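You operate a simulated robot arm through the tools that you are given. There is no shell and no other tool. Be economical: measure what you need, move in short steps, check, and stop when the job is done.

The job below is to be done with a simulated robot arm. You get a single attempt, and the scene is never put back.

Task
Set the grey power supply to 6 volts, limit 1.2 amps, output off while you turn.
Fine: the output goes back on at the end.

The check looks at the end state, three seconds after you hand in, the way a careful person would. Anything else that was tipped, shoved, dropped, spilled or broken makes it a failure.

Robot
A 7-joint arm with a four-finger gripper, fixed in place. Base frame: the origin is at the foot of the arm, x ahead of it, y to its left, z up. Units: mm, degrees, N and s.
Its first joint turns from -69.0 to 172.0 degrees. Payload 3.67 kg.
The tool frame sits at the grasp point between the pads (the TCP): z along the fingers, y along the line on which they close. The tips reach 28 mm beyond it. Largest opening 112 mm; the body of the gripper starts 73 mm behind the TCP.
Orientation is told as [roll, pitch, yaw] about the base's x, y, z axes, in that order, counted from this pose: with the fingers straight down and closing along the base's y, the tool's x points along the base's -x, its y along +y and its z along -z.

Tools
- The arm moves only by the tool play_rows. Its argument "rows" is a list of rows, each a list of 3 entries, a list of its own where there are three numbers: the finger opening in m, from 0 to 0.112, then the shift along the tool's x, y, z in units of 30 mm (1.0 is 30 mm), then the turn, a rotation vector about the tool's x, y, z in units of 4 degrees (1.0 is 4 degrees). In form: [[fingers, [x, y, z], [rx, ry, rz]], ...]. A call has 1 to 8 rows; each row shifts and turns the commanded pose from where the row before left it, along the tool's axes as they then stand. A call with a number of a shift or a turn outside -1 to 1 is refused whole. Each row takes 0.2 s and may step no farther than 50 mm and 8.6 degrees from the row before; otherwise, or with a gripper value out of range, the whole call is refused. A pose out of reach is approached as far as the arm can. The call stops where the force on the tool passes 90 N (or 10 N more than at its start, if that is more) or the arm is blocked; 0.2 s more then pass. The fingers move at their own pace and stop on an object; they squeeze with about 37 N. The grip force told is the motor's: it shows also when the fingers shut on nothing. Time passes only in rows, and 0.2 s behind the last, so rows that do not move let the fingers close. It gives the time, the measured TCP pose, the force on the tool (base axes), the opening and the grip force at its end, in the units of the frame above (readings bear some noise), with the torque about the TCP (base axes, N m) and any sound that the robot's microphone picked up.
- Cameras (640 x 400 px; columns grow to the right, rows downward): "scene" is fixed at [50.3, -501.5, 1648.8]; the picture's right is [-0.43, -0.90, 0.00], its down [-0.70, 0.34, -0.63] and it looks along [0.57, -0.27, -0.78] (base axes); focal length 330 px, centre (320, 200). "wrist" rides on the gripper at [60, -18, -104] in the tool frame; the picture's right is [0.29, 0.96, 0.00], its down [-0.80, 0.24, -0.55] and it looks along [-0.53, 0.16, 0.83] (tool axes); focal length 234 px, centre (320, 200). There is no depth. A picture from a camera that has moved, and an enlarged one, comes with that camera's place and axes in the base frame and with its lens.
- grab_frame(camera): a new picture of that camera. The clock stands still meanwhile.
- move_column(by): slides the trunk up (or, below 0, down) by that many mm; the arm rides with it, the base frame stays. It gives what a move gives, with no picture.
- close_up(camera, box): a new picture of the part [left, top, right, bottom] of that camera's present view, enlarged. The clock stands still meanwhile.
- close_job(): hands the job in; it is judged then, once.

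Work in short steps. Places have to be worked out from the pictures, the camera data and where the tool is seen: move nearer, look again, correct. Check each grasp and each placing, and mend what went wrong. You have 120 turns and 84 pictures in all, those below and enlarged ones among them. Open the gripper and draw the arm clear of the work before you hand the job in, unless the task says otherwise; then end with one line.

The tools are called after "Call:" as name(argument=value, ...) on one line, values as JSON. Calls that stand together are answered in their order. play_rows: Moves the arm, as the interface text tells. Its arguments: {"type":"object","properties":{"rows":{"type":"array","items":{"type":"array"}}},"required":["rows"]} The other tools are called the same way: move_column (by) slides the trunk up or down; grab_frame (camera) takes a picture; close_up (camera, box) takes an enlarged picture of a part of a camera's view; close_job () hands the job in.

At the start:

```text
time: 0.0
position: [427.0, -597.7, 1213.7]
orientation: [0.0, 0.0, 0.0]
force: [-0.4, 0.8, 0.0]
ft_torque: [0.0, 0.01, -0.01]
grip_width: 112.0
grip_force: 0.1
trunk travel left (down, up): [-500.0, 340.0]
```

scene: 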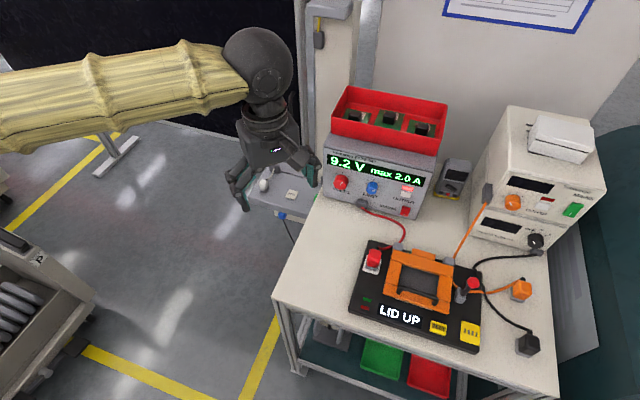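
wrist: 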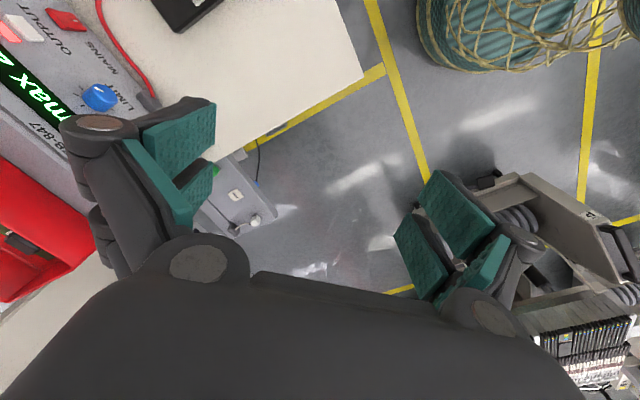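

The grey supply (9.2 V, max 2.0 A) stands at the table's back-left; I enlarge it to read the controls and labels.

Call:
close_up(camera="scene", box=[310, 80, 470, 230])

Call:
close_up(camera="scene", box=[330, 180, 560, 360])

Call:
close_up(camera="wrist", box=[0, 0, 200, 125])

```text
2.67 times, centred on (390, 155) of scene
camera zoom: at [50.3, -501.5, 1648.8], right [-0.43, -0.9, 0.0], down [-0.7, 0.34, -0.63], along [0.57, -0.27, -0.78], focal length 881 px, centre (133, 320)
```

zoom: 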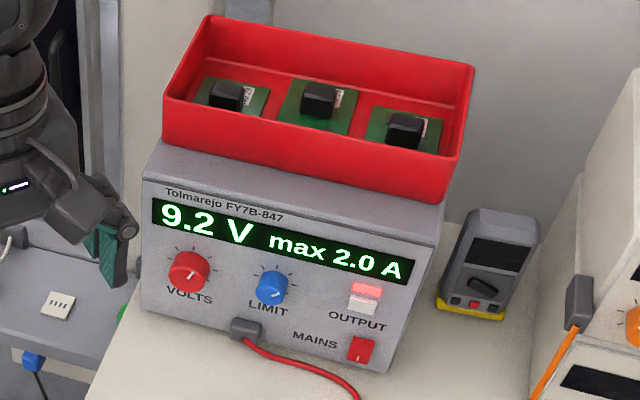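

```text
2.22 times, centred on (445, 270) of scene
camera zoom: at [50.3, -501.5, 1648.8], right [-0.43, -0.9, 0.0], down [-0.7, 0.34, -0.63], along [0.57, -0.27, -0.78], focal length 734 px, centre (42, 44)
```

zoom: 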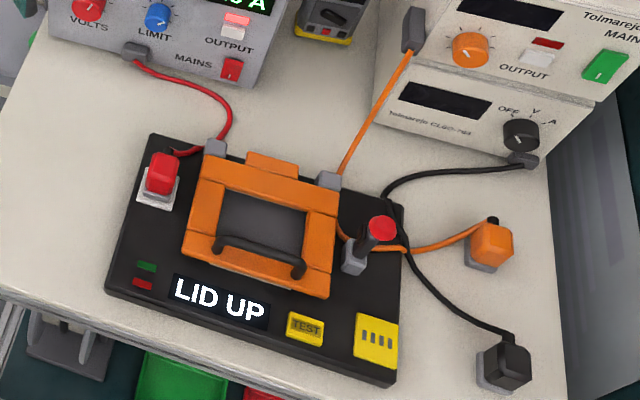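

```text
3.20 times, centred on (100, 62) of wrist
camera zoom: at [367.8, -615.2, 1317.3], right [-0.29, 0.96, 0.0], down [0.8, 0.24, 0.55], along [0.53, 0.16, -0.83], focal length 749 px, centre (1024, 640)
```

zoom: 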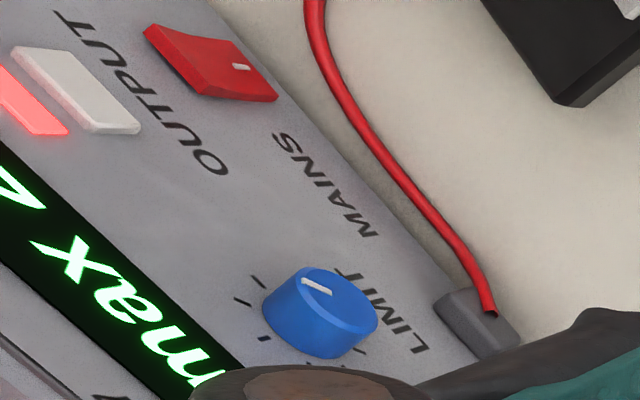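

Triangulating the two views puts LIMIT near (499,-862,1007), OUTPUT near (447,-931,1002), MAINS near (438,-939,935) and VOLTS near (547,-798,1011). The panel is vertical and faces (-0.8,0.6,0). I first turn the tool about the vertical towards the panel.

Call:
play_rows(rows=[[0.06, [0, 0, 0], [0, 0, 1]], [0.06, [0, 0, 0], [0, 0, 1]], [0.06, [0, 0, 0], [0, 0, 1]], [0.06, [0, 0, 0], [0, 0, 1]], [0.06, [0, 0, 0], [0, 0, 1]], [0.06, [0, 0, 0], [0, 0, 1]], [0.06, [0, 0, 0], [0, 0, 1]], [0.06, [0, 0, 0], [0, 0, 1]]])

```text
time: 1.8
position: [427.2, -597.0, 1212.8]
orientation: [0.0, 0.0, -32.0]
force: [-0.2, 0.5, 0.4]
ft_torque: [-0.01, 0.07, 0.0]
grip_width: 60.2
grip_force: 0.1
trunk travel left (down, up): [-500.0, 340.0]
```

The yaw worked. I now pitch the tool up in steps, finishing the yaw in the first row.

Call:
play_rows(rows=[[0.06, [0, 0, 0], [0, 0, 1]], [0.06, [0, 0, 0], [0, -1, 0]], [0.06, [0, 0, 0], [0, -1, 0]], [0.06, [0, 0, 0], [0, -1, 0]], [0.06, [0, 0, 0], [0, -1, 0]], [0.06, [0, 0, 0], [0, -1, 0]], [0.06, [0, 0, 0], [0, -1, 0]], [0.06, [0, 0, 0], [0, -1, 0]]])

Call:
play_rows(rows=[[0.06, [0, 0, 0], [0, -1, 0]], [0.06, [0, 0, 0], [0, -1, 0]], [0.06, [0, 0, 0], [0, -1, 0]], [0.06, [0, 0, 0], [0, -1, 0]], [0.06, [0, 0, 0], [0, -1, 0]], [0.06, [0, 0, 0], [0, -1, 0]], [0.06, [0, 0, 0], [0, -1, 0]], [0.06, [0, 0, 0], [0, -1, 0]]])

```text
time: 3.6
position: [424.8, -600.2, 1210.6]
orientation: [0.0, -27.7, -36.4]
force: [0.2, 0.0, 0.3]
ft_torque: [0.0, 0.0, 0.01]
grip_width: 60.2
grip_force: 0.2
trunk travel left (down, up): [-500.0, 340.0]
```

```text
time: 5.4
position: [423.6, -598.8, 1211.1]
orientation: [0.2, -60.0, -36.6]
force: [-0.3, 0.8, 0.4]
ft_torque: [0.0, 0.0, 0.04]
grip_width: 59.9
grip_force: 0.0
trunk travel left (down, up): [-500.0, 340.0]
```

The pitch is at -60° with no trouble. I complete it and look through both cameras.

Call:
play_rows(rows=[[0.06, [0, 0, 0], [0, -1, 0]], [0.06, [0, 0, 0], [0, -1, 0]], [0.06, [0, 0, 0], [0, -1, 0]], [0.06, [0, 0, 0], [0, -1, 0]], [0.06, [0, 0, 0], [0, -1, 0]], [0.06, [0, 0, 0], [0, -1, 0]], [0.06, [0, 0, 0], [0, -1, 0]], [0.06, [0, 0, 0], [0, -0.5, 0]]])

Call:
grab_frame(camera="wrist")

Call:
grab_frame(camera="scene")

```text
time: 7.2
position: [445.9, -623.3, 1234.5]
orientation: [-47.2, -90.0, 11.2]
force: [-0.3, -0.3, -0.3]
ft_torque: [0.04, -0.01, 0.0]
grip_width: 60.1
grip_force: 0.1
out of reach, approached as far as the arm can: row 4, 5, 6, 7, 8
trunk travel left (down, up): [-500.0, 340.0]
```

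```text
78 pictures are left
camera wrist: at [352.1, -577.2, 1174.7], right [0.56, 0.77, -0.29], down [-0.31, 0.52, 0.8], along [0.77, -0.36, 0.53], focal length 234 px, centre (320, 200)
```

wrist: 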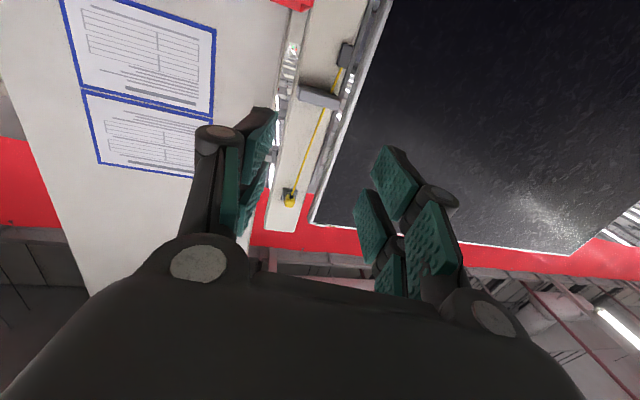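

```text
77 pictures are left
```

scene: 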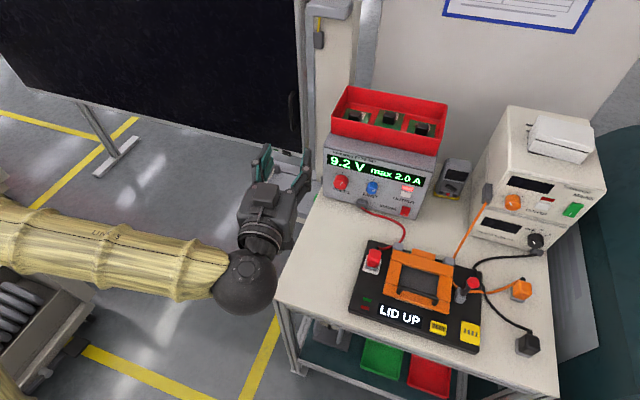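

The wanted orientation was reached, but the position stopped about 30 mm short at a limit here. The panel lies about 200 mm lower and farther out, so I lower the trunk and keep the arm's shape.

Call:
move_column(by=-200)

Call:
play_rows(rows=[[0.06, [0, -0.6, 0.3], [0, 0, 0]], [0.06, [0, -0.6, 0.3], [0, 0, 0]]])

Call:
grab_frame(camera="wrist")

```text
time: 9.4
position: [445.4, -625.1, 1034.9]
orientation: [-0.7, -90.0, -35.2]
force: [-0.3, 0.1, -0.1]
ft_torque: [-0.01, 0.03, -0.01]
grip_width: 59.8
grip_force: 0.1
trunk travel left (down, up): [-300.0, 540.0]
```

```text
time: 10.0
position: [440.4, -663.3, 1034.1]
orientation: [10.2, -90.0, -46.2]
force: [0.0, 0.0, 0.0]
ft_torque: [-0.01, 0.01, -0.02]
grip_width: 60.0
grip_force: 0.0
trunk travel left (down, up): [-300.0, 540.0]
```

```text
76 pictures are left
camera wrist: at [347.0, -617.0, 974.1], right [0.56, 0.78, -0.29], down [-0.31, 0.52, 0.8], along [0.77, -0.36, 0.53], focal length 234 px, centre (320, 200)
```

wrist: 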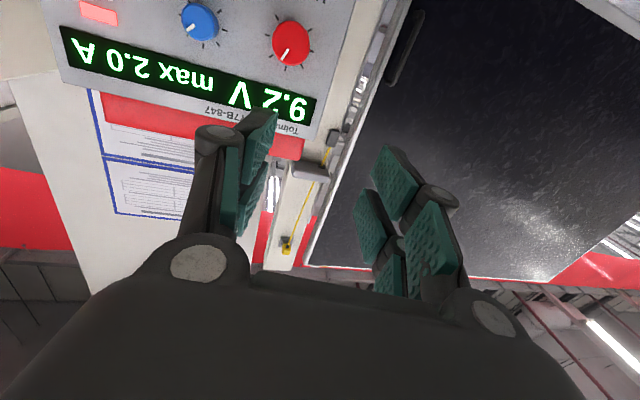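

Motion works again, and the wrist camera sees the panel upside-down with the display readable. I close the fingers and slide along the panel towards OUTPUT, keeping about 130 mm off.

Call:
play_rows(rows=[[0.0, [0, -1, 0], [0, 0, 0]], [0.0, [0, -1, 0], [0, 0, 0]], [0.0, [0, -1, 0], [0, 0, 0]], [0.0, [0.5, -1, 0], [0, 0, 0]], [0.0, [0.5, -1, 0], [0, 0, 0]]])

Call:
grab_frame(camera="wrist")

Call:
grab_frame(camera="scene")

```text
time: 11.2
position: [351.1, -786.0, 1004.0]
orientation: [6.6, -89.9, -42.6]
force: [0.9, 0.3, -0.8]
ft_torque: [-0.03, -0.02, 0.01]
grip_width: 0.0
grip_force: 35.8
trunk travel left (down, up): [-300.0, 540.0]
```

```text
75 pictures are left
camera wrist: at [256.5, -739.7, 944.1], right [0.56, 0.78, -0.29], down [-0.31, 0.52, 0.8], along [0.77, -0.36, 0.53], focal length 234 px, centre (320, 200)
```

wrist: 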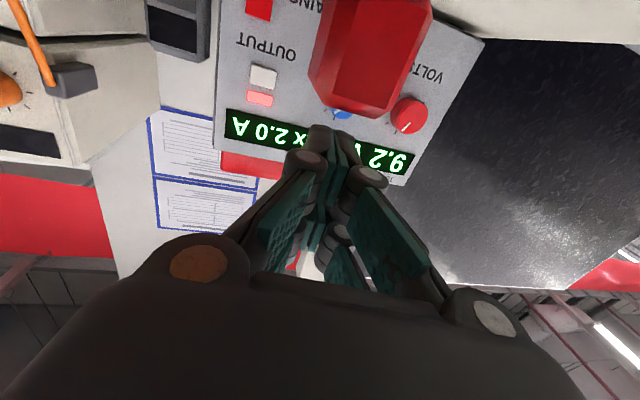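

```text
74 pictures are left
```

scene: 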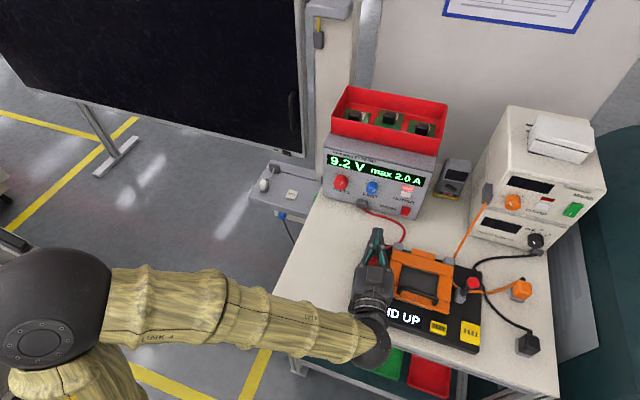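

The tips match the scene camera well. The fixture's red button tops out near z≈957, right below the gripper, so I stay at z≥1000. I shift 61 mm right along the panel, then advance towards OUTPUT.

Call:
play_rows(rows=[[0.0, [0, -1, 0.3], [0, 0, 0]], [0.0, [0, -1, 0.7], [0, 0, 0]], [0.0, [0, 0, 1], [0, 0, 0]], [0.0, [0, 0, 1], [0, 0, 0]]])

Call:
close_up(camera="scene", box=[310, 130, 470, 230])

Call:
grab_frame(camera="wrist")

```text
time: 11.7
position: [334.8, -826.5, 1003.8]
orientation: [58.8, -89.4, -94.8]
force: [-14.5, 34.8, 26.0]
ft_torque: [3.75, 3.36, -2.27]
grip_width: 0.1
grip_force: 35.6
trunk travel left (down, up): [-300.0, 540.0]
stopped in row 2: the force on the tool passed its limit at 119 N (the readings are from after the stop); the commanded pose is now the measured one
```

```text
4.00 times, centred on (390, 180) of scene
camera zoom: at [50.3, -501.5, 1648.8], right [-0.43, -0.9, 0.0], down [-0.7, 0.34, -0.63], along [0.57, -0.27, -0.78], focal length 1322 px, centre (40, 280)
```

zoom: 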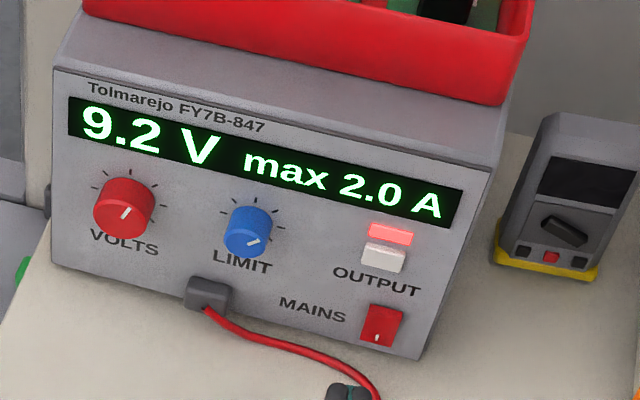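

```text
72 pictures are left
camera wrist: at [241.1, -779.9, 945.1], right [0.56, 0.78, -0.28], down [-0.31, 0.51, 0.8], along [0.77, -0.37, 0.53], focal length 234 px, centre (320, 200)
```

wrist: 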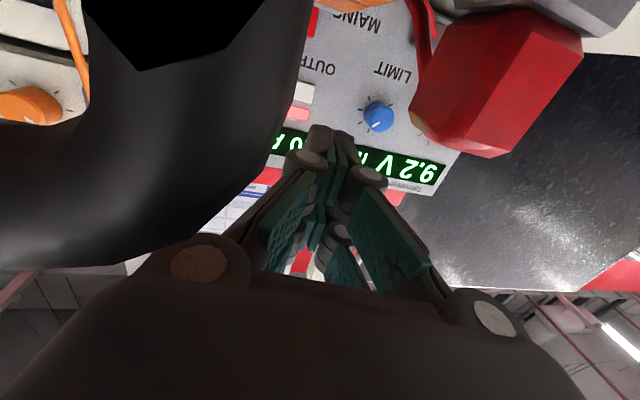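

I hit the black lid handle of the fixture. I back off the way I came, then rise well above it and look.

Call:
play_rows(rows=[[0.0, [0, 0.8, -0.2], [0, 0, 0]], [0.0, [-0.5, 0.3, 0], [0, 0, 0]], [0.0, [-1, 0, 0], [0, 0, 0]], [0.0, [-1, 0, 0], [0, 0, 0]], [0.0, [-1, 0, 0], [0, 0, 0]]])

Call:
grab_frame(camera="scene")

Call:
grab_frame(camera="wrist")

```text
time: 12.9
position: [352.5, -801.0, 1103.4]
orientation: [50.2, -88.9, -86.1]
force: [0.5, -0.1, -0.2]
ft_torque: [0.03, 0.04, -0.02]
grip_width: 0.3
grip_force: 35.9
trunk travel left (down, up): [-300.0, 540.0]
```

```text
71 pictures are left
```

scene: 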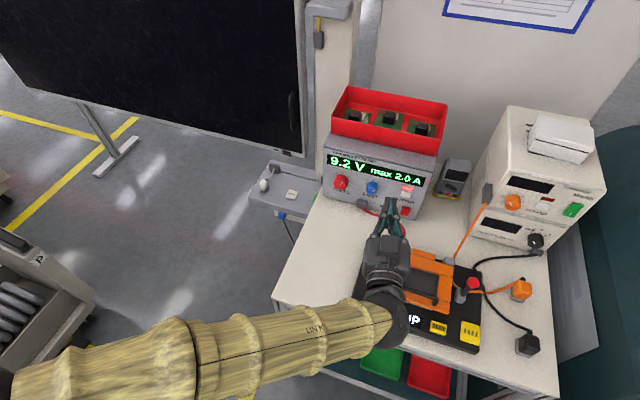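

```text
70 pictures are left
camera wrist: at [257.8, -754.0, 1044.2], right [0.56, 0.78, -0.28], down [-0.31, 0.51, 0.81], along [0.77, -0.37, 0.52], focal length 234 px, centre (320, 200)
```

wrist: 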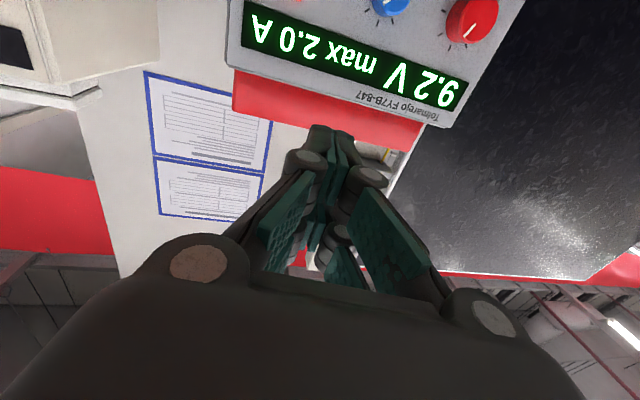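

The fixture looks unmoved. A level approach to OUTPUT puts the hand over the lid handle, so I tilt the tool about 40° downward for the button press. That lifts the hand clear.

Call:
play_rows(rows=[[0.0, [0, 0, 0], [0, 1, 0]], [0.0, [0, 0, 0], [0, 1, 0]], [0.0, [0, 0, 0], [0, 1, 0]], [0.0, [0, 0, 0], [0, 1, 0]], [0.0, [0, 0, 0], [0, 1, 0]], [0.0, [0, 0, 0], [0, 1, 0]], [0.0, [0, 0, 0], [0, 1, 0]], [0.0, [0, 0, 0], [0, 1, 0]]])

Call:
play_rows(rows=[[0.0, [0, -1, 0], [0, 1, 0]], [0.0, [0, -1, 0], [0, 1, 0]]])

Call:
grab_frame(camera="wrist")

Call:
close_up(camera="scene", box=[310, 130, 470, 230])

```text
time: 14.7
position: [352.0, -802.7, 1102.8]
orientation: [1.4, -57.3, -37.1]
force: [0.3, 0.0, 0.0]
ft_torque: [0.01, -0.03, 0.02]
grip_width: 0.0
grip_force: 35.7
trunk travel left (down, up): [-300.0, 540.0]
```

```text
time: 15.3
position: [317.8, -852.3, 1102.9]
orientation: [1.1, -49.2, -36.9]
force: [-0.8, -1.3, -0.4]
ft_torque: [0.01, -0.01, 0.01]
grip_width: 0.0
grip_force: 35.5
trunk travel left (down, up): [-300.0, 540.0]
```

```text
69 pictures are left
camera wrist: at [212.0, -798.6, 1125.2], right [0.41, 0.89, -0.2], down [0.21, 0.12, 0.97], along [0.89, -0.44, -0.14], focal length 234 px, centre (320, 200)
```

wrist: 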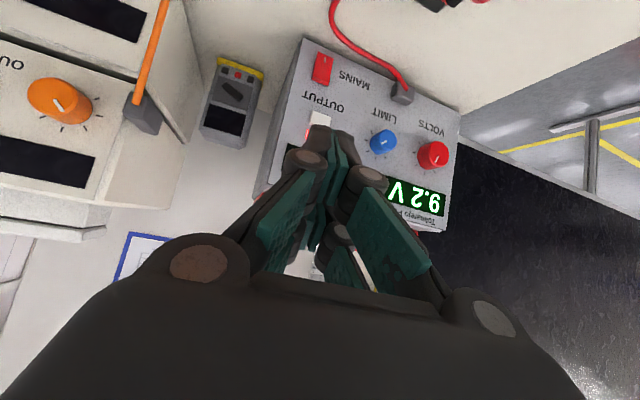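

```text
4.00 times, centred on (390, 180) of scene
camera zoom: at [50.3, -501.5, 1648.8], right [-0.43, -0.9, 0.0], down [-0.7, 0.34, -0.63], along [0.57, -0.27, -0.78], focal length 1322 px, centre (40, 280)
```

zoom: 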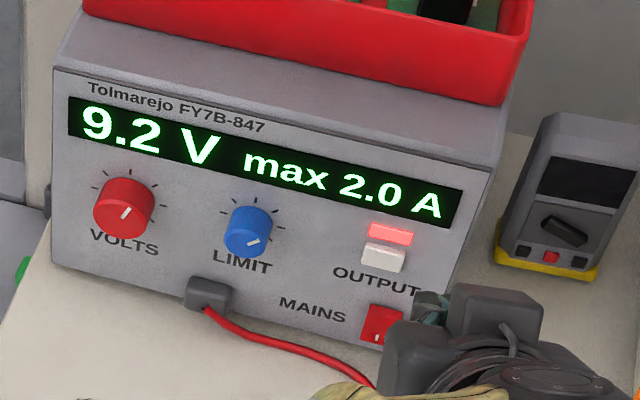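

Both cameras agree on OUTPUT within about 15 mm. I advance along the tool axis to about 30 mm short of it and check the alignment.

Call:
play_rows(rows=[[0.0, [0.06, 0, 0.86], [0, 0, 0]], [0.0, [0.06, 0, 0.86], [0, 0, 0]], [0.0, [0.06, 0, 0.86], [0, 0, 0]], [0.0, [0.06, 0, 0.86], [0, 0, 0]]])

Call:
grab_frame(camera="wrist")

Call:
close_up(camera="scene", box=[350, 150, 446, 210])

```text
time: 16.3
position: [379.1, -894.0, 1031.4]
orientation: [1.1, -49.3, -36.8]
force: [-0.2, 0.2, 0.0]
ft_torque: [-0.02, -0.02, 0.02]
grip_width: 0.0
grip_force: 35.3
trunk travel left (down, up): [-300.0, 540.0]
```

```text
67 pictures are left
camera wrist: at [272.6, -840.5, 1053.5], right [0.41, 0.89, -0.21], down [0.21, 0.13, 0.97], along [0.89, -0.44, -0.14], focal length 234 px, centre (320, 200)
```

wrist: 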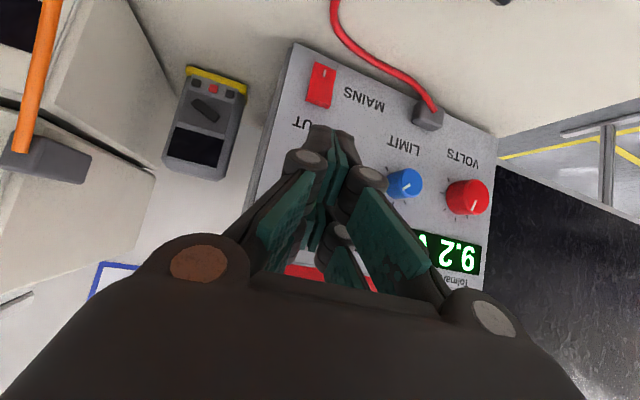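

```text
6.67 times, centred on (398, 180) of scene
camera zoom: at [50.3, -501.5, 1648.8], right [-0.43, -0.9, 0.0], down [-0.7, 0.34, -0.63], along [0.57, -0.27, -0.78], focal length 2203 px, centre (-200, 333)
```

zoom: 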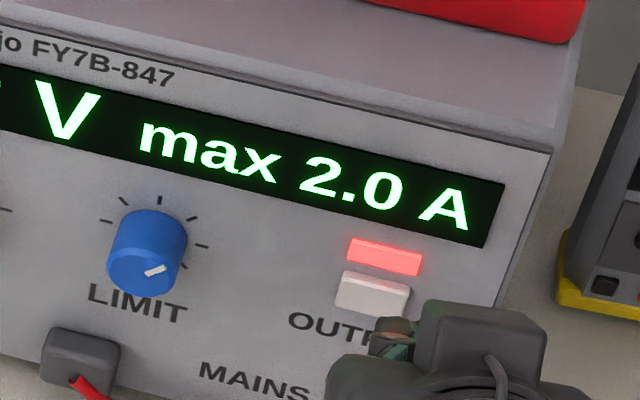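

The button is hidden behind the fingertips in both views. I enlarge the wrist view around the tips.

Call:
close_up(camera="wrist", box=[260, 50, 420, 250])

Call:
close_up(camera="scene", box=[340, 150, 468, 230])

```text
2.00 times, centred on (340, 150) of wrist
camera zoom: at [272.6, -840.5, 1053.5], right [0.41, 0.89, -0.21], down [0.21, 0.13, 0.97], along [0.89, -0.44, -0.14], focal length 468 px, centre (280, 300)
```

zoom: 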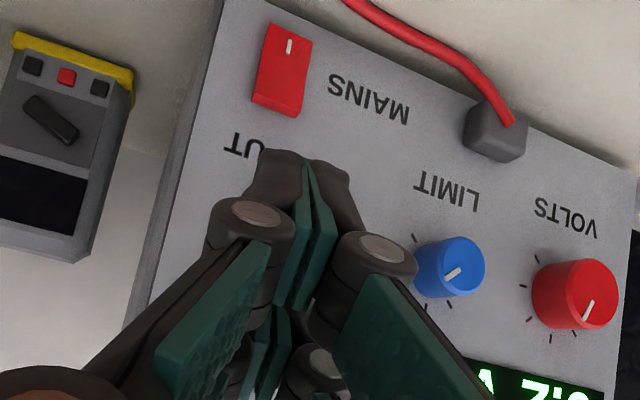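

```text
5.00 times, centred on (404, 190) of scene
camera zoom: at [50.3, -501.5, 1648.8], right [-0.43, -0.9, 0.0], down [-0.7, 0.34, -0.63], along [0.57, -0.27, -0.78], focal length 1652 px, centre (-100, 250)
```

zoom: 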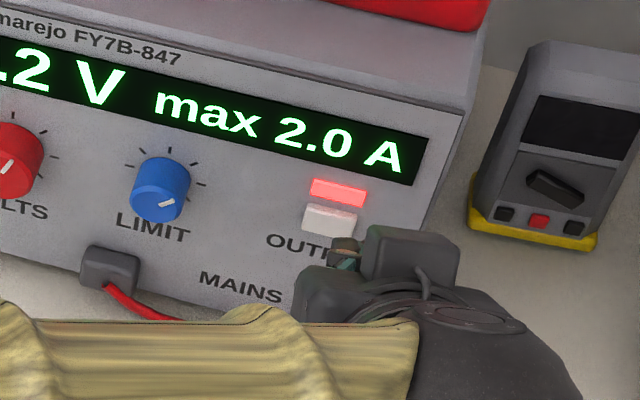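

Scene and wrist differ by only about ±10 mm laterally and the button is about 27 mm wide. I split the difference, advance to about 15 mm short of it, and look again.

Call:
play_rows(rows=[[0.0, [-0.08, -0.08, 0.6], [0, 0, 0]], [0.0, [-0.08, -0.08, 0.6], [0, 0, 0]]])

Call:
close_up(camera="wrist", box=[260, 50, 420, 250])

Call:
close_up(camera="scene", box=[350, 150, 446, 210])

```text
time: 16.9
position: [398.3, -916.1, 1012.3]
orientation: [1.2, -49.3, -36.8]
force: [-0.4, -0.5, 0.1]
ft_torque: [-0.01, 0.02, -0.02]
grip_width: 0.1
grip_force: 35.7
trunk travel left (down, up): [-300.0, 540.0]
```

```text
2.00 times, centred on (340, 150) of wrist
camera zoom: at [293.5, -862.2, 1033.3], right [0.41, 0.89, -0.21], down [0.21, 0.13, 0.97], along [0.89, -0.44, -0.14], focal length 468 px, centre (280, 300)
```

zoom: 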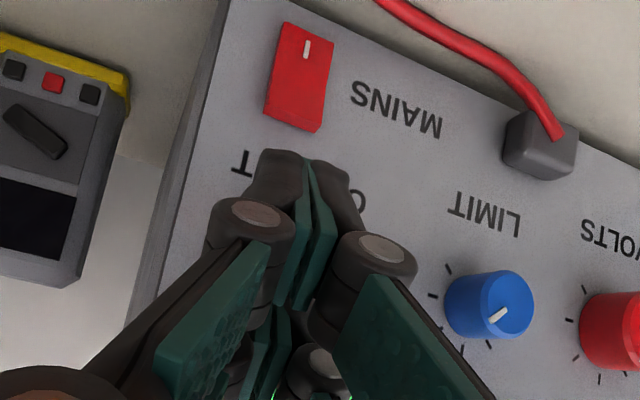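

```text
6.67 times, centred on (398, 180) of scene
camera zoom: at [50.3, -501.5, 1648.8], right [-0.43, -0.9, 0.0], down [-0.7, 0.34, -0.63], along [0.57, -0.27, -0.78], focal length 2203 px, centre (-200, 333)
```

zoom: 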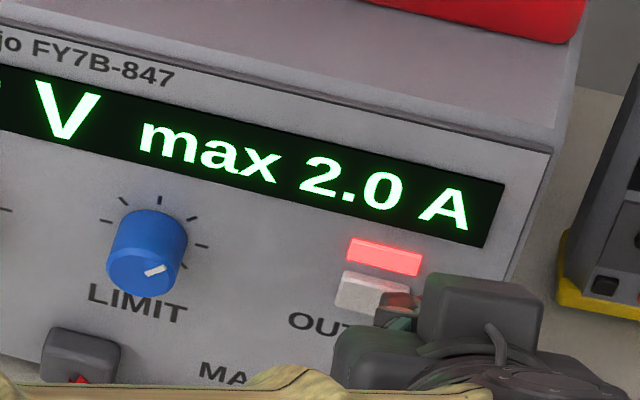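

The tips now line up laterally with the OUTPUT label and sit a little low. I raise 5 mm and press straight towards the panel in small steps, watching force.

Call:
play_rows(rows=[[0.0, [-0.126, 0, -0.11], [0, 0, 0]], [0.0, [-0.087, 0, 0.1], [0, 0, 0]], [0.0, [-0.087, 0, 0.1], [0, 0, 0]], [0.0, [-0.087, 0, 0.1], [0, 0, 0]]])

Call:
close_up(camera="wrist", box=[260, 50, 420, 250])

Call:
close_up(camera="scene", box=[350, 150, 446, 210])

```text
time: 17.9
position: [410.5, -921.5, 1015.6]
orientation: [1.1, -49.3, -36.8]
force: [0.4, 1.0, -0.5]
ft_torque: [0.04, 0.0, 0.01]
grip_width: 0.1
grip_force: 35.7
trunk travel left (down, up): [-300.0, 540.0]
```

```text
2.00 times, centred on (340, 150) of wrist
camera zoom: at [304.6, -868.1, 1037.7], right [0.41, 0.89, -0.21], down [0.21, 0.13, 0.97], along [0.89, -0.44, -0.14], focal length 468 px, centre (280, 300)
```

zoom: 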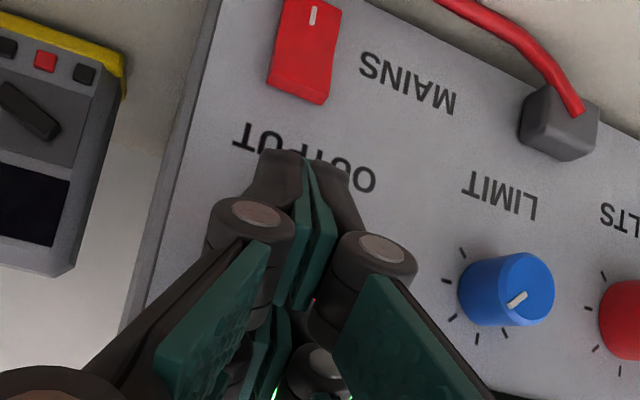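

```text
6.67 times, centred on (398, 180) of scene
camera zoom: at [50.3, -501.5, 1648.8], right [-0.43, -0.9, 0.0], down [-0.7, 0.34, -0.63], along [0.57, -0.27, -0.78], focal length 2203 px, centre (-200, 333)
```

zoom: 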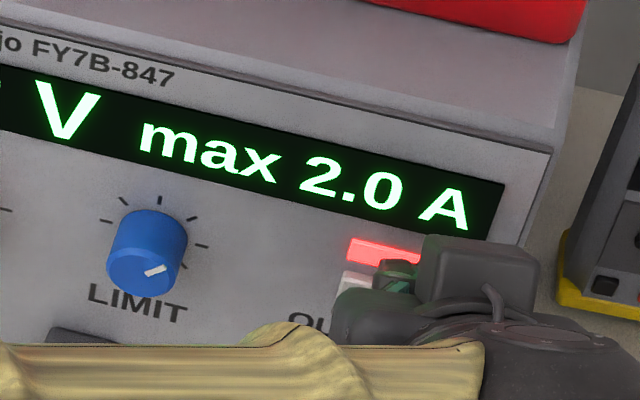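

There is still no contact. I raise 3 mm more and keep pressing in 3–4 mm steps.

Call:
play_rows(rows=[[0.0, [-0.163, 0, 0.035], [0, 0, 0]], [0.0, [-0.087, 0, 0.1], [0, 0, 0]]])

Call:
play_rows(rows=[[0.0, [-0.066, 0, 0.076], [0, 0, 0]]])

Call:
play_rows(rows=[[0.0, [-0.066, 0, 0.076], [0, 0, 0]]])

```text
time: 18.5
position: [415.9, -926.6, 1018.3]
orientation: [1.2, -49.3, -36.9]
force: [-2.7, 3.6, -1.1]
ft_torque: [0.02, 0.02, 0.04]
grip_width: 0.1
grip_force: 36.3
trunk travel left (down, up): [-300.0, 540.0]
```

```text
time: 18.9
position: [415.7, -927.8, 1019.2]
orientation: [1.2, -49.3, -36.9]
force: [-14.8, 20.7, -6.2]
ft_torque: [0.12, 0.15, 0.13]
grip_width: 0.0
grip_force: 36.1
trunk travel left (down, up): [-300.0, 540.0]
```

```text
time: 19.3
position: [414.1, -926.7, 1019.1]
orientation: [1.3, -49.2, -37.0]
force: [-35.8, 53.6, -20.9]
ft_torque: [0.46, 0.39, 0.3]
grip_width: 0.1
grip_force: 35.5
trunk travel left (down, up): [-300.0, 540.0]
```

There is firm contact at about 66 N. I check whether the lamp changed.

Call:
close_up(camera="scene", box=[310, 130, 470, 230])

Call:
close_up(camera="wrist", box=[260, 50, 420, 250])

```text
4.00 times, centred on (390, 180) of scene
camera zoom: at [50.3, -501.5, 1648.8], right [-0.43, -0.9, 0.0], down [-0.7, 0.34, -0.63], along [0.57, -0.27, -0.78], focal length 1322 px, centre (40, 280)
```

zoom: 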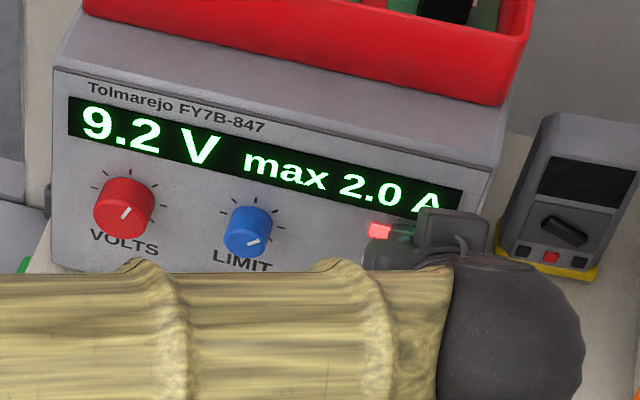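

```text
2.00 times, centred on (340, 150) of wrist
camera zoom: at [309.7, -873.6, 1041.5], right [0.41, 0.89, -0.2], down [0.21, 0.12, 0.97], along [0.89, -0.44, -0.14], focal length 468 px, centre (280, 300)
```

zoom: 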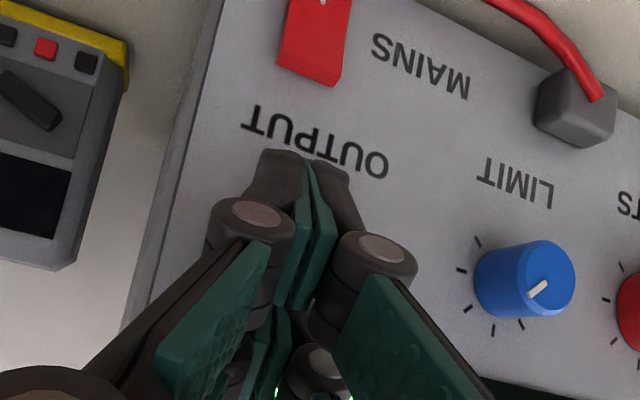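

The lamp is still lit and the supply hasn't moved. The panel's bottom edge shows its yaw is nearer -46° than -37°. I back off 15 mm and look at the lamp and button.

Call:
play_rows(rows=[[0.0, [0.1, 0, -0.12], [0, 0, 0]], [0.0, [0.22, 0, -0.25], [0, 0, 0]], [0.0, [0.22, 0, -0.25], [0, 0, 0]]])

Call:
close_up(camera="scene", box=[350, 150, 446, 210])

Call:
grab_frame(camera="wrist")

```text
time: 20.1
position: [401.0, -915.9, 1018.4]
orientation: [1.0, -49.4, -36.8]
force: [1.2, 0.4, -0.7]
ft_torque: [-0.03, 0.04, -0.01]
grip_width: 0.0
grip_force: 35.6
trunk travel left (down, up): [-300.0, 540.0]
```

```text
6.67 times, centred on (398, 180) of scene
camera zoom: at [50.3, -501.5, 1648.8], right [-0.43, -0.9, 0.0], down [-0.7, 0.34, -0.63], along [0.57, -0.27, -0.78], focal length 2203 px, centre (-200, 333)
```

zoom: 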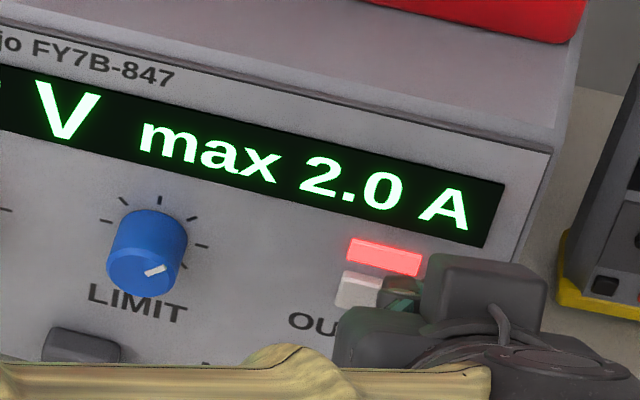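

```text
56 pictures are left
camera wrist: at [295.4, -862.6, 1040.8], right [0.41, 0.89, -0.21], down [0.21, 0.13, 0.97], along [0.89, -0.44, -0.14], focal length 234 px, centre (320, 200)
```

wrist: 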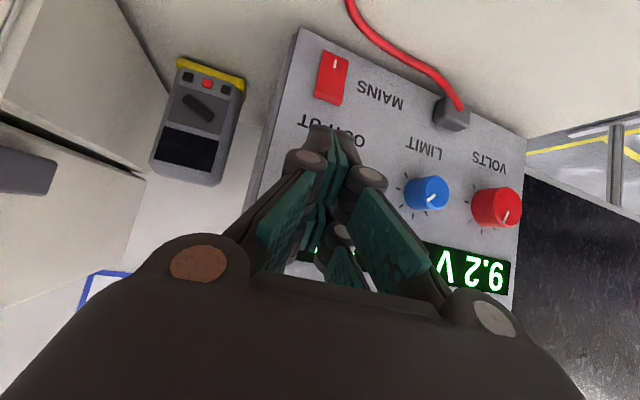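

The press met something rigid without toggling. The scene projection says I was at the button's upper right edge, so I align the tool yaw to the panel (-46°), shift left about 16 mm at the TCP and lower 5 mm.

Call:
play_rows(rows=[[0.0, [0, 0, 0], [0.85, 0, 0.735]], [0.0, [0, 0, 0], [0.85, 0, 0.735]], [0.0, [0.126, 0.53, 0.11], [0, 0, 0]]])

Call:
grab_frame(camera="wrist")

```text
time: 20.9
position: [411.9, -903.4, 1012.8]
orientation: [1.2, -49.3, -46.0]
force: [0.6, 0.5, -0.2]
ft_torque: [0.01, 0.01, 0.0]
grip_width: 0.0
grip_force: 35.7
trunk travel left (down, up): [-300.0, 540.0]
```

```text
55 pictures are left
camera wrist: at [316.3, -834.2, 1035.9], right [0.55, 0.81, -0.21], down [0.23, 0.09, 0.97], along [0.81, -0.58, -0.14], focal length 234 px, centre (320, 200)
```

wrist: 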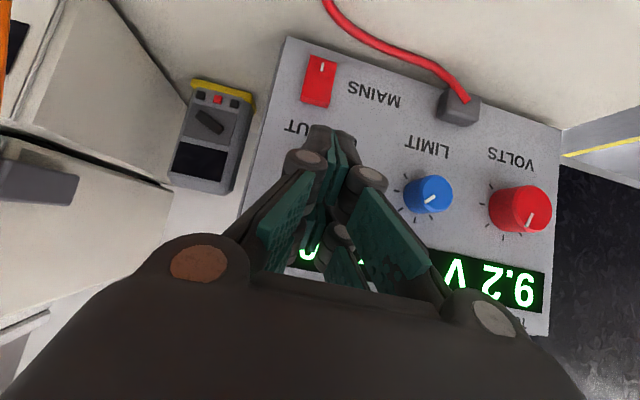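

The alignment now favours the button's left half at worst, so the tip should overlap it. I press in steady small steps along the panel normal.

Call:
play_rows(rows=[[0.0, [-0.109, 0, 0.126], [0, 0, 0]], [0.0, [-0.109, 0, 0.126], [0, 0, 0]], [0.0, [-0.087, 0, 0.1], [0, 0, 0]]])

Call:
play_rows(rows=[[0.0, [-0.066, 0, 0.076], [0, 0, 0]]])

Call:
play_rows(rows=[[0.0, [-0.066, 0, 0.076], [0, 0, 0]]])

Call:
play_rows(rows=[[0.0, [-0.044, 0, 0.05], [0, 0, 0]]])

```text
time: 21.7
position: [421.5, -916.2, 1013.6]
orientation: [1.2, -49.2, -45.8]
force: [-0.1, -0.2, 0.7]
ft_torque: [-0.02, 0.02, 0.0]
grip_width: 0.2
grip_force: 35.7
trunk travel left (down, up): [-300.0, 540.0]
```

```text
time: 22.1
position: [424.2, -917.3, 1012.6]
orientation: [1.2, -49.2, -45.9]
force: [-0.2, -0.1, 0.2]
ft_torque: [0.0, 0.01, -0.03]
grip_width: 0.1
grip_force: 35.5
trunk travel left (down, up): [-300.0, 540.0]
```

```text
time: 22.5
position: [424.9, -918.4, 1013.6]
orientation: [1.2, -49.2, -45.9]
force: [-8.0, 15.4, -4.9]
ft_torque: [0.1, 0.12, 0.14]
grip_width: 0.4
grip_force: 35.6
trunk travel left (down, up): [-300.0, 540.0]
```

```text
time: 22.9
position: [425.3, -917.5, 1014.7]
orientation: [1.3, -49.1, -45.9]
force: [-21.0, 39.5, -15.5]
ft_torque: [0.31, 0.33, 0.46]
grip_width: 0.4
grip_force: 35.7
trunk travel left (down, up): [-300.0, 540.0]
```

Contact is at the same depth as before. I look at the lamp again.

Call:
close_up(camera="scene", box=[350, 150, 446, 210])

Call:
close_up(camera="wrist", box=[260, 50, 420, 250])

```text
6.67 times, centred on (398, 180) of scene
camera zoom: at [50.3, -501.5, 1648.8], right [-0.43, -0.9, 0.0], down [-0.7, 0.34, -0.63], along [0.57, -0.27, -0.78], focal length 2203 px, centre (-200, 333)
```

zoom: 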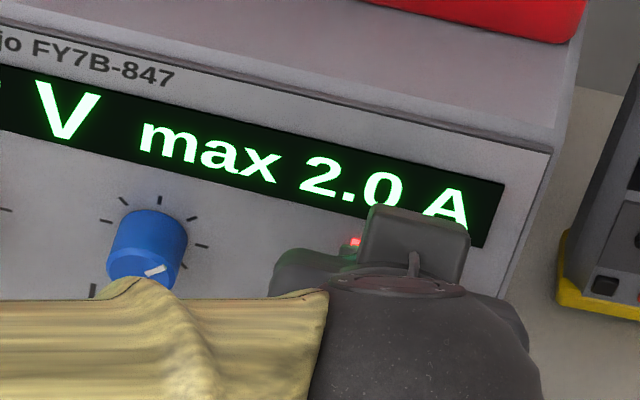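

```text
2.00 times, centred on (340, 150) of wrist
camera zoom: at [329.2, -848.3, 1036.3], right [0.55, 0.81, -0.2], down [0.23, 0.09, 0.97], along [0.81, -0.58, -0.14], focal length 468 px, centre (280, 300)
```

zoom: 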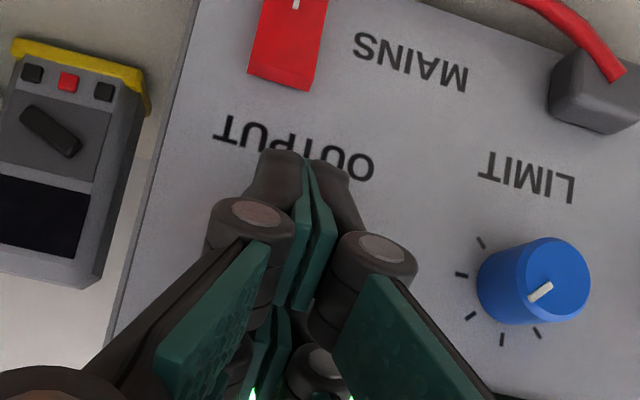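

Force and torque put the contact near z≈1013, above the button and probably on the lamp strip. I retract, lower about 11 mm and press again.

Call:
play_rows(rows=[[0.0, [0.15, 0, -0.17], [0, 0, 0]], [0.0, [0.15, 0, -0.17], [0, 0, 0]], [0.0, [0.28, -0.05, 0.24], [0, 0, 0]], [0.0, [-0.087, 0, 0.1], [0, 0, 0]]])

Call:
play_rows(rows=[[0.0, [-0.066, 0, 0.076], [0, 0, 0]], [0.0, [-0.066, 0, 0.076], [0, 0, 0]]])

Call:
play_rows(rows=[[0.0, [-0.066, 0, 0.076], [0, 0, 0]]])

```text
time: 23.9
position: [418.5, -915.5, 1002.4]
orientation: [1.2, -49.3, -45.9]
force: [0.2, -0.8, 0.3]
ft_torque: [0.01, 0.04, 0.02]
grip_width: 0.1
grip_force: 35.3
trunk travel left (down, up): [-300.0, 540.0]
```

```text
time: 24.5
position: [422.3, -920.5, 1002.3]
orientation: [1.0, -49.2, -45.8]
force: [-1.0, 1.0, -1.1]
ft_torque: [0.0, -0.03, 0.0]
grip_width: 0.0
grip_force: 35.3
trunk travel left (down, up): [-300.0, 540.0]
```

```text
time: 24.9
position: [423.1, -920.8, 1003.8]
orientation: [1.2, -49.2, -46.0]
force: [-15.3, 24.5, -5.6]
ft_torque: [0.07, 0.16, 0.25]
grip_width: 0.1
grip_force: 35.9
trunk travel left (down, up): [-300.0, 540.0]
```

The same depth again. I check the lamp state before pushing on.

Call:
close_up(camera="scene", box=[310, 130, 470, 230])

Call:
close_up(camera="wrist", box=[260, 50, 420, 250])

```text
4.00 times, centred on (390, 180) of scene
camera zoom: at [50.3, -501.5, 1648.8], right [-0.43, -0.9, 0.0], down [-0.7, 0.34, -0.63], along [0.57, -0.27, -0.78], focal length 1322 px, centre (40, 280)
```

zoom: 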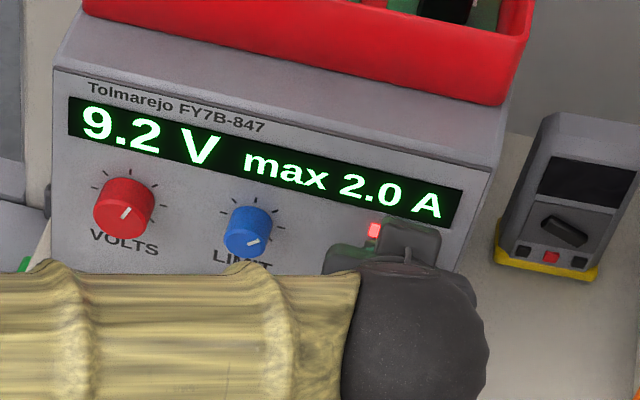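

```text
2.00 times, centred on (340, 150) of wrist
camera zoom: at [327.3, -850.1, 1024.8], right [0.55, 0.81, -0.21], down [0.23, 0.09, 0.97], along [0.81, -0.58, -0.14], focal length 468 px, centre (280, 300)
```

zoom: 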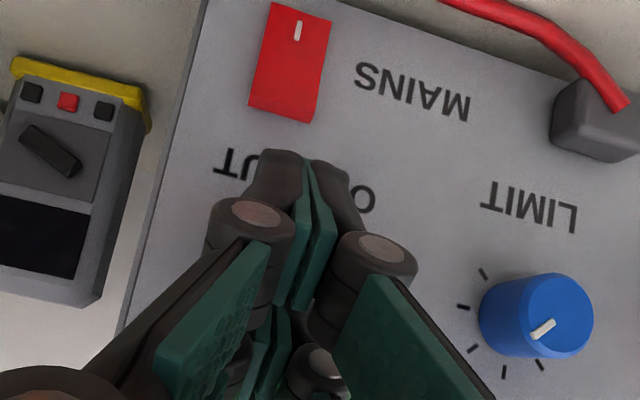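

The lamp is still lit, and the contacts look like bare panel or an unexpected finger edge. I retract 50 mm and reduce the tilt to about 22° so the cameras can show the tips against the button.

Call:
play_rows(rows=[[0.0, [0.5, 0, -0.65], [0, 0, 0]], [0.0, [0.5, 0, -0.65], [0, 0, 0]], [0.0, [0, 0, -0.5], [0, -1, 0]], [0.0, [0, 0, 0], [0, -1, 0]], [0.0, [0, 0, 0], [0, -1, 0]], [0.0, [0, 0, 0], [0, -1, 0]], [0.0, [0, 0, 0], [0, -0.7, 0]]])

Call:
close_up(camera="scene", box=[330, 160, 458, 240])

Call:
grab_frame(camera="wrist")

```text
time: 26.5
position: [383.2, -879.4, 1015.5]
orientation: [2.1, -68.1, -46.8]
force: [-0.1, 1.1, -0.4]
ft_torque: [0.0, 0.0, -0.01]
grip_width: 0.0
grip_force: 35.4
trunk travel left (down, up): [-300.0, 540.0]
```

```text
5.00 times, centred on (394, 200) of scene
camera zoom: at [50.3, -501.5, 1648.8], right [-0.43, -0.9, 0.0], down [-0.7, 0.34, -0.63], along [0.57, -0.27, -0.78], focal length 1652 px, centre (-50, 200)
```

zoom: 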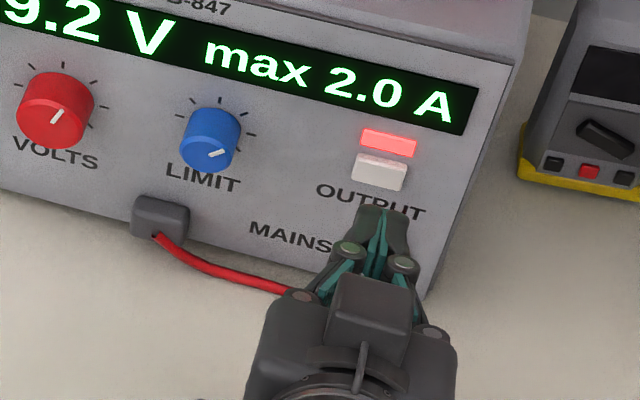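

```text
49 pictures are left
camera wrist: at [286.4, -808.6, 997.8], right [0.6, 0.76, -0.25], down [0.01, 0.31, 0.95], along [0.8, -0.57, 0.18], focal length 234 px, centre (320, 200)
```

wrist: 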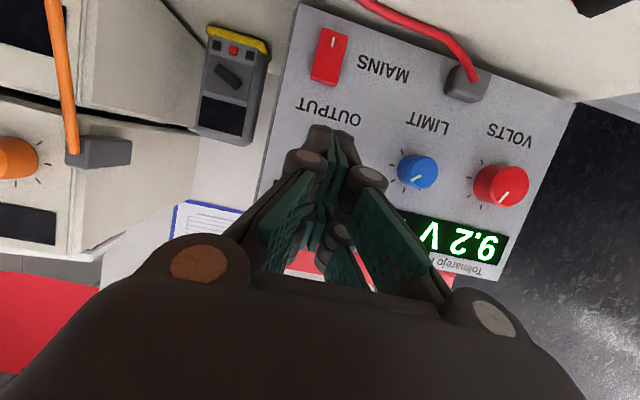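

The picture explains it: the closed fingertips are bulkier than assumed, so their upper edge touched at z≈1003–1018, above the button at z≈994. I tilt back to 41°, go lower to TCP z≈994 and 5 mm left, and stop about 10 mm short.

Call:
play_rows(rows=[[0.0, [0, 0, 0], [0, 1, 0]], [0.0, [0, 0, 0], [0, 1, 0]], [0.0, [0, 0, 0], [0, 1, 0]], [0.0, [0, 0, 0], [0, 1, 0]], [0.0, [0, 0, 0], [0, 0.7, 0]], [0.0, [-0.21, 0.08, 0.79], [0, 0, 0]], [0.0, [-0.21, 0.08, 0.79], [0, 0, 0]]])

Call:
play_rows(rows=[[0.0, [-0.087, 0, 0.1], [0, 0, 0]], [0.0, [-0.066, 0, 0.076], [0, 0, 0]]])

Call:
play_rows(rows=[[0.0, [-0.066, 0, 0.076], [0, 0, 0]]])

```text
time: 28.1
position: [417.7, -905.8, 993.6]
orientation: [1.2, -49.2, -45.9]
force: [0.6, 0.2, -1.0]
ft_torque: [0.03, -0.01, 0.02]
grip_width: 0.0
grip_force: 35.9
trunk travel left (down, up): [-300.0, 540.0]
```

```text
time: 28.7
position: [424.1, -911.0, 995.0]
orientation: [1.1, -49.3, -45.8]
force: [0.2, 0.0, -0.6]
ft_torque: [0.02, 0.01, -0.03]
grip_width: 0.1
grip_force: 35.9
trunk travel left (down, up): [-300.0, 540.0]
```

```text
time: 29.1
position: [424.4, -913.3, 993.6]
orientation: [1.2, -49.2, -45.8]
force: [0.3, 0.6, -0.5]
ft_torque: [0.02, 0.01, 0.01]
grip_width: 5.9
grip_force: 35.8
trunk travel left (down, up): [-300.0, 540.0]
```

The opening reads 5.9 mm though I command zero, so something is wedging the tips. I look before pushing more.

Call:
close_up(camera="wrist", box=[260, 50, 420, 250])

Call:
close_up(camera="scene", box=[330, 160, 458, 240])

```text
2.00 times, centred on (340, 150) of wrist
camera zoom: at [328.6, -843.0, 1015.9], right [0.55, 0.81, -0.21], down [0.23, 0.09, 0.97], along [0.81, -0.58, -0.14], focal length 468 px, centre (280, 300)
```

zoom: 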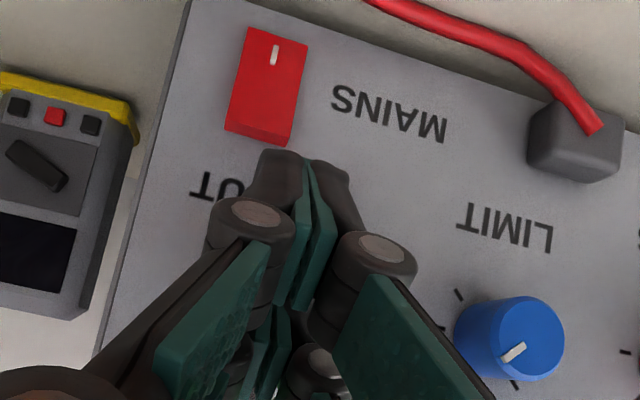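

```text
5.00 times, centred on (394, 200) of scene
camera zoom: at [50.3, -501.5, 1648.8], right [-0.43, -0.9, 0.0], down [-0.7, 0.34, -0.63], along [0.57, -0.27, -0.78], focal length 1652 px, centre (-50, 200)
```

zoom: 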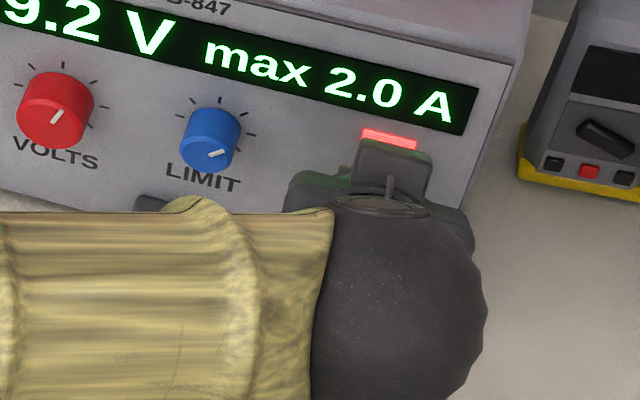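

Using the real finger size with the wrist camera, the contact edge is at zoom (259,297) and the button near (258,275). Lateral is fine, and about 6 mm lower is needed. I back off slightly, lower and press.

Call:
play_rows(rows=[[0.0, [0.13, 0, -0.15], [0, 0, 0]], [0.0, [0.15, 0, 0.13], [0, 0, 0]], [0.0, [-0.109, 0, 0.126], [0, 0, 0]]])

Call:
play_rows(rows=[[0.0, [-0.066, 0, 0.076], [0, 0, 0]]])

Call:
play_rows(rows=[[0.0, [-0.066, 0, 0.076], [0, 0, 0]]])

```text
time: 29.9
position: [422.9, -913.5, 986.9]
orientation: [1.2, -49.3, -45.7]
force: [0.1, -0.1, -0.3]
ft_torque: [0.03, -0.02, -0.01]
grip_width: 6.2
grip_force: 35.7
trunk travel left (down, up): [-300.0, 540.0]
```

```text
time: 30.3
position: [425.0, -914.2, 988.0]
orientation: [1.2, -49.2, -45.7]
force: [-1.8, 2.1, -1.7]
ft_torque: [0.03, 0.0, -0.02]
grip_width: 5.8
grip_force: 35.1
trunk travel left (down, up): [-300.0, 540.0]
heard: click
```

```text
time: 30.7
position: [426.7, -917.7, 987.9]
orientation: [1.1, -49.2, -46.0]
force: [-6.4, 8.7, -1.1]
ft_torque: [0.02, 0.01, 0.03]
grip_width: 6.1
grip_force: 35.7
trunk travel left (down, up): [-300.0, 540.0]
```

A click was heard with a soft push of about 10 N, so the button was pressed. I retract and check that the lamp is off.

Call:
play_rows(rows=[[0.0, [0.15, 0, -0.17], [0, 0, 0]], [0.0, [0.22, 0, -0.25], [0, 0, 0]], [0.0, [0.44, 0, -0.5], [0, 0, 0]], [0.0, [0.44, 0, -0.5], [0, 0, 0]], [0.0, [0, 0.5, -1], [0, 0, 0]], [0.0, [0, 0.5, -1], [0, 0, 0]]])

Call:
close_up(camera="scene", box=[310, 130, 470, 230])

Call:
close_up(camera="wrist", box=[200, 0, 520, 200])

```text
time: 32.1
position: [375.5, -823.2, 1027.0]
orientation: [1.1, -49.3, -45.9]
force: [-1.1, 0.3, 0.4]
ft_torque: [0.03, 0.0, -0.03]
grip_width: 0.0
grip_force: 35.8
trunk travel left (down, up): [-300.0, 540.0]
```

```text
4.00 times, centred on (390, 180) of scene
camera zoom: at [50.3, -501.5, 1648.8], right [-0.43, -0.9, 0.0], down [-0.7, 0.34, -0.63], along [0.57, -0.27, -0.78], focal length 1322 px, centre (40, 280)
```

zoom: 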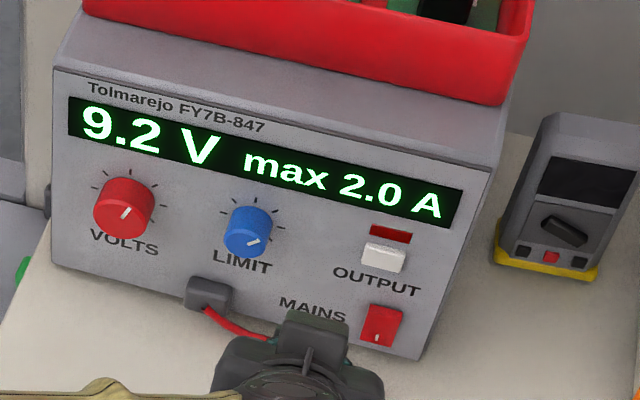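

```text
2.00 times, centred on (360, 100) of wrist
camera zoom: at [280.1, -753.1, 1050.5], right [0.55, 0.81, -0.21], down [0.23, 0.09, 0.97], along [0.81, -0.58, -0.14], focal length 468 px, centre (240, 400)
```

zoom: 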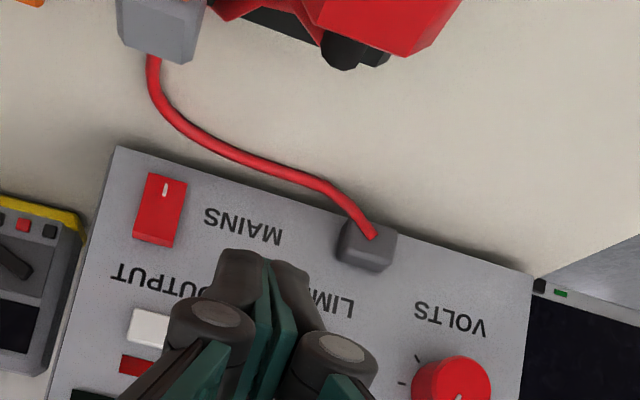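

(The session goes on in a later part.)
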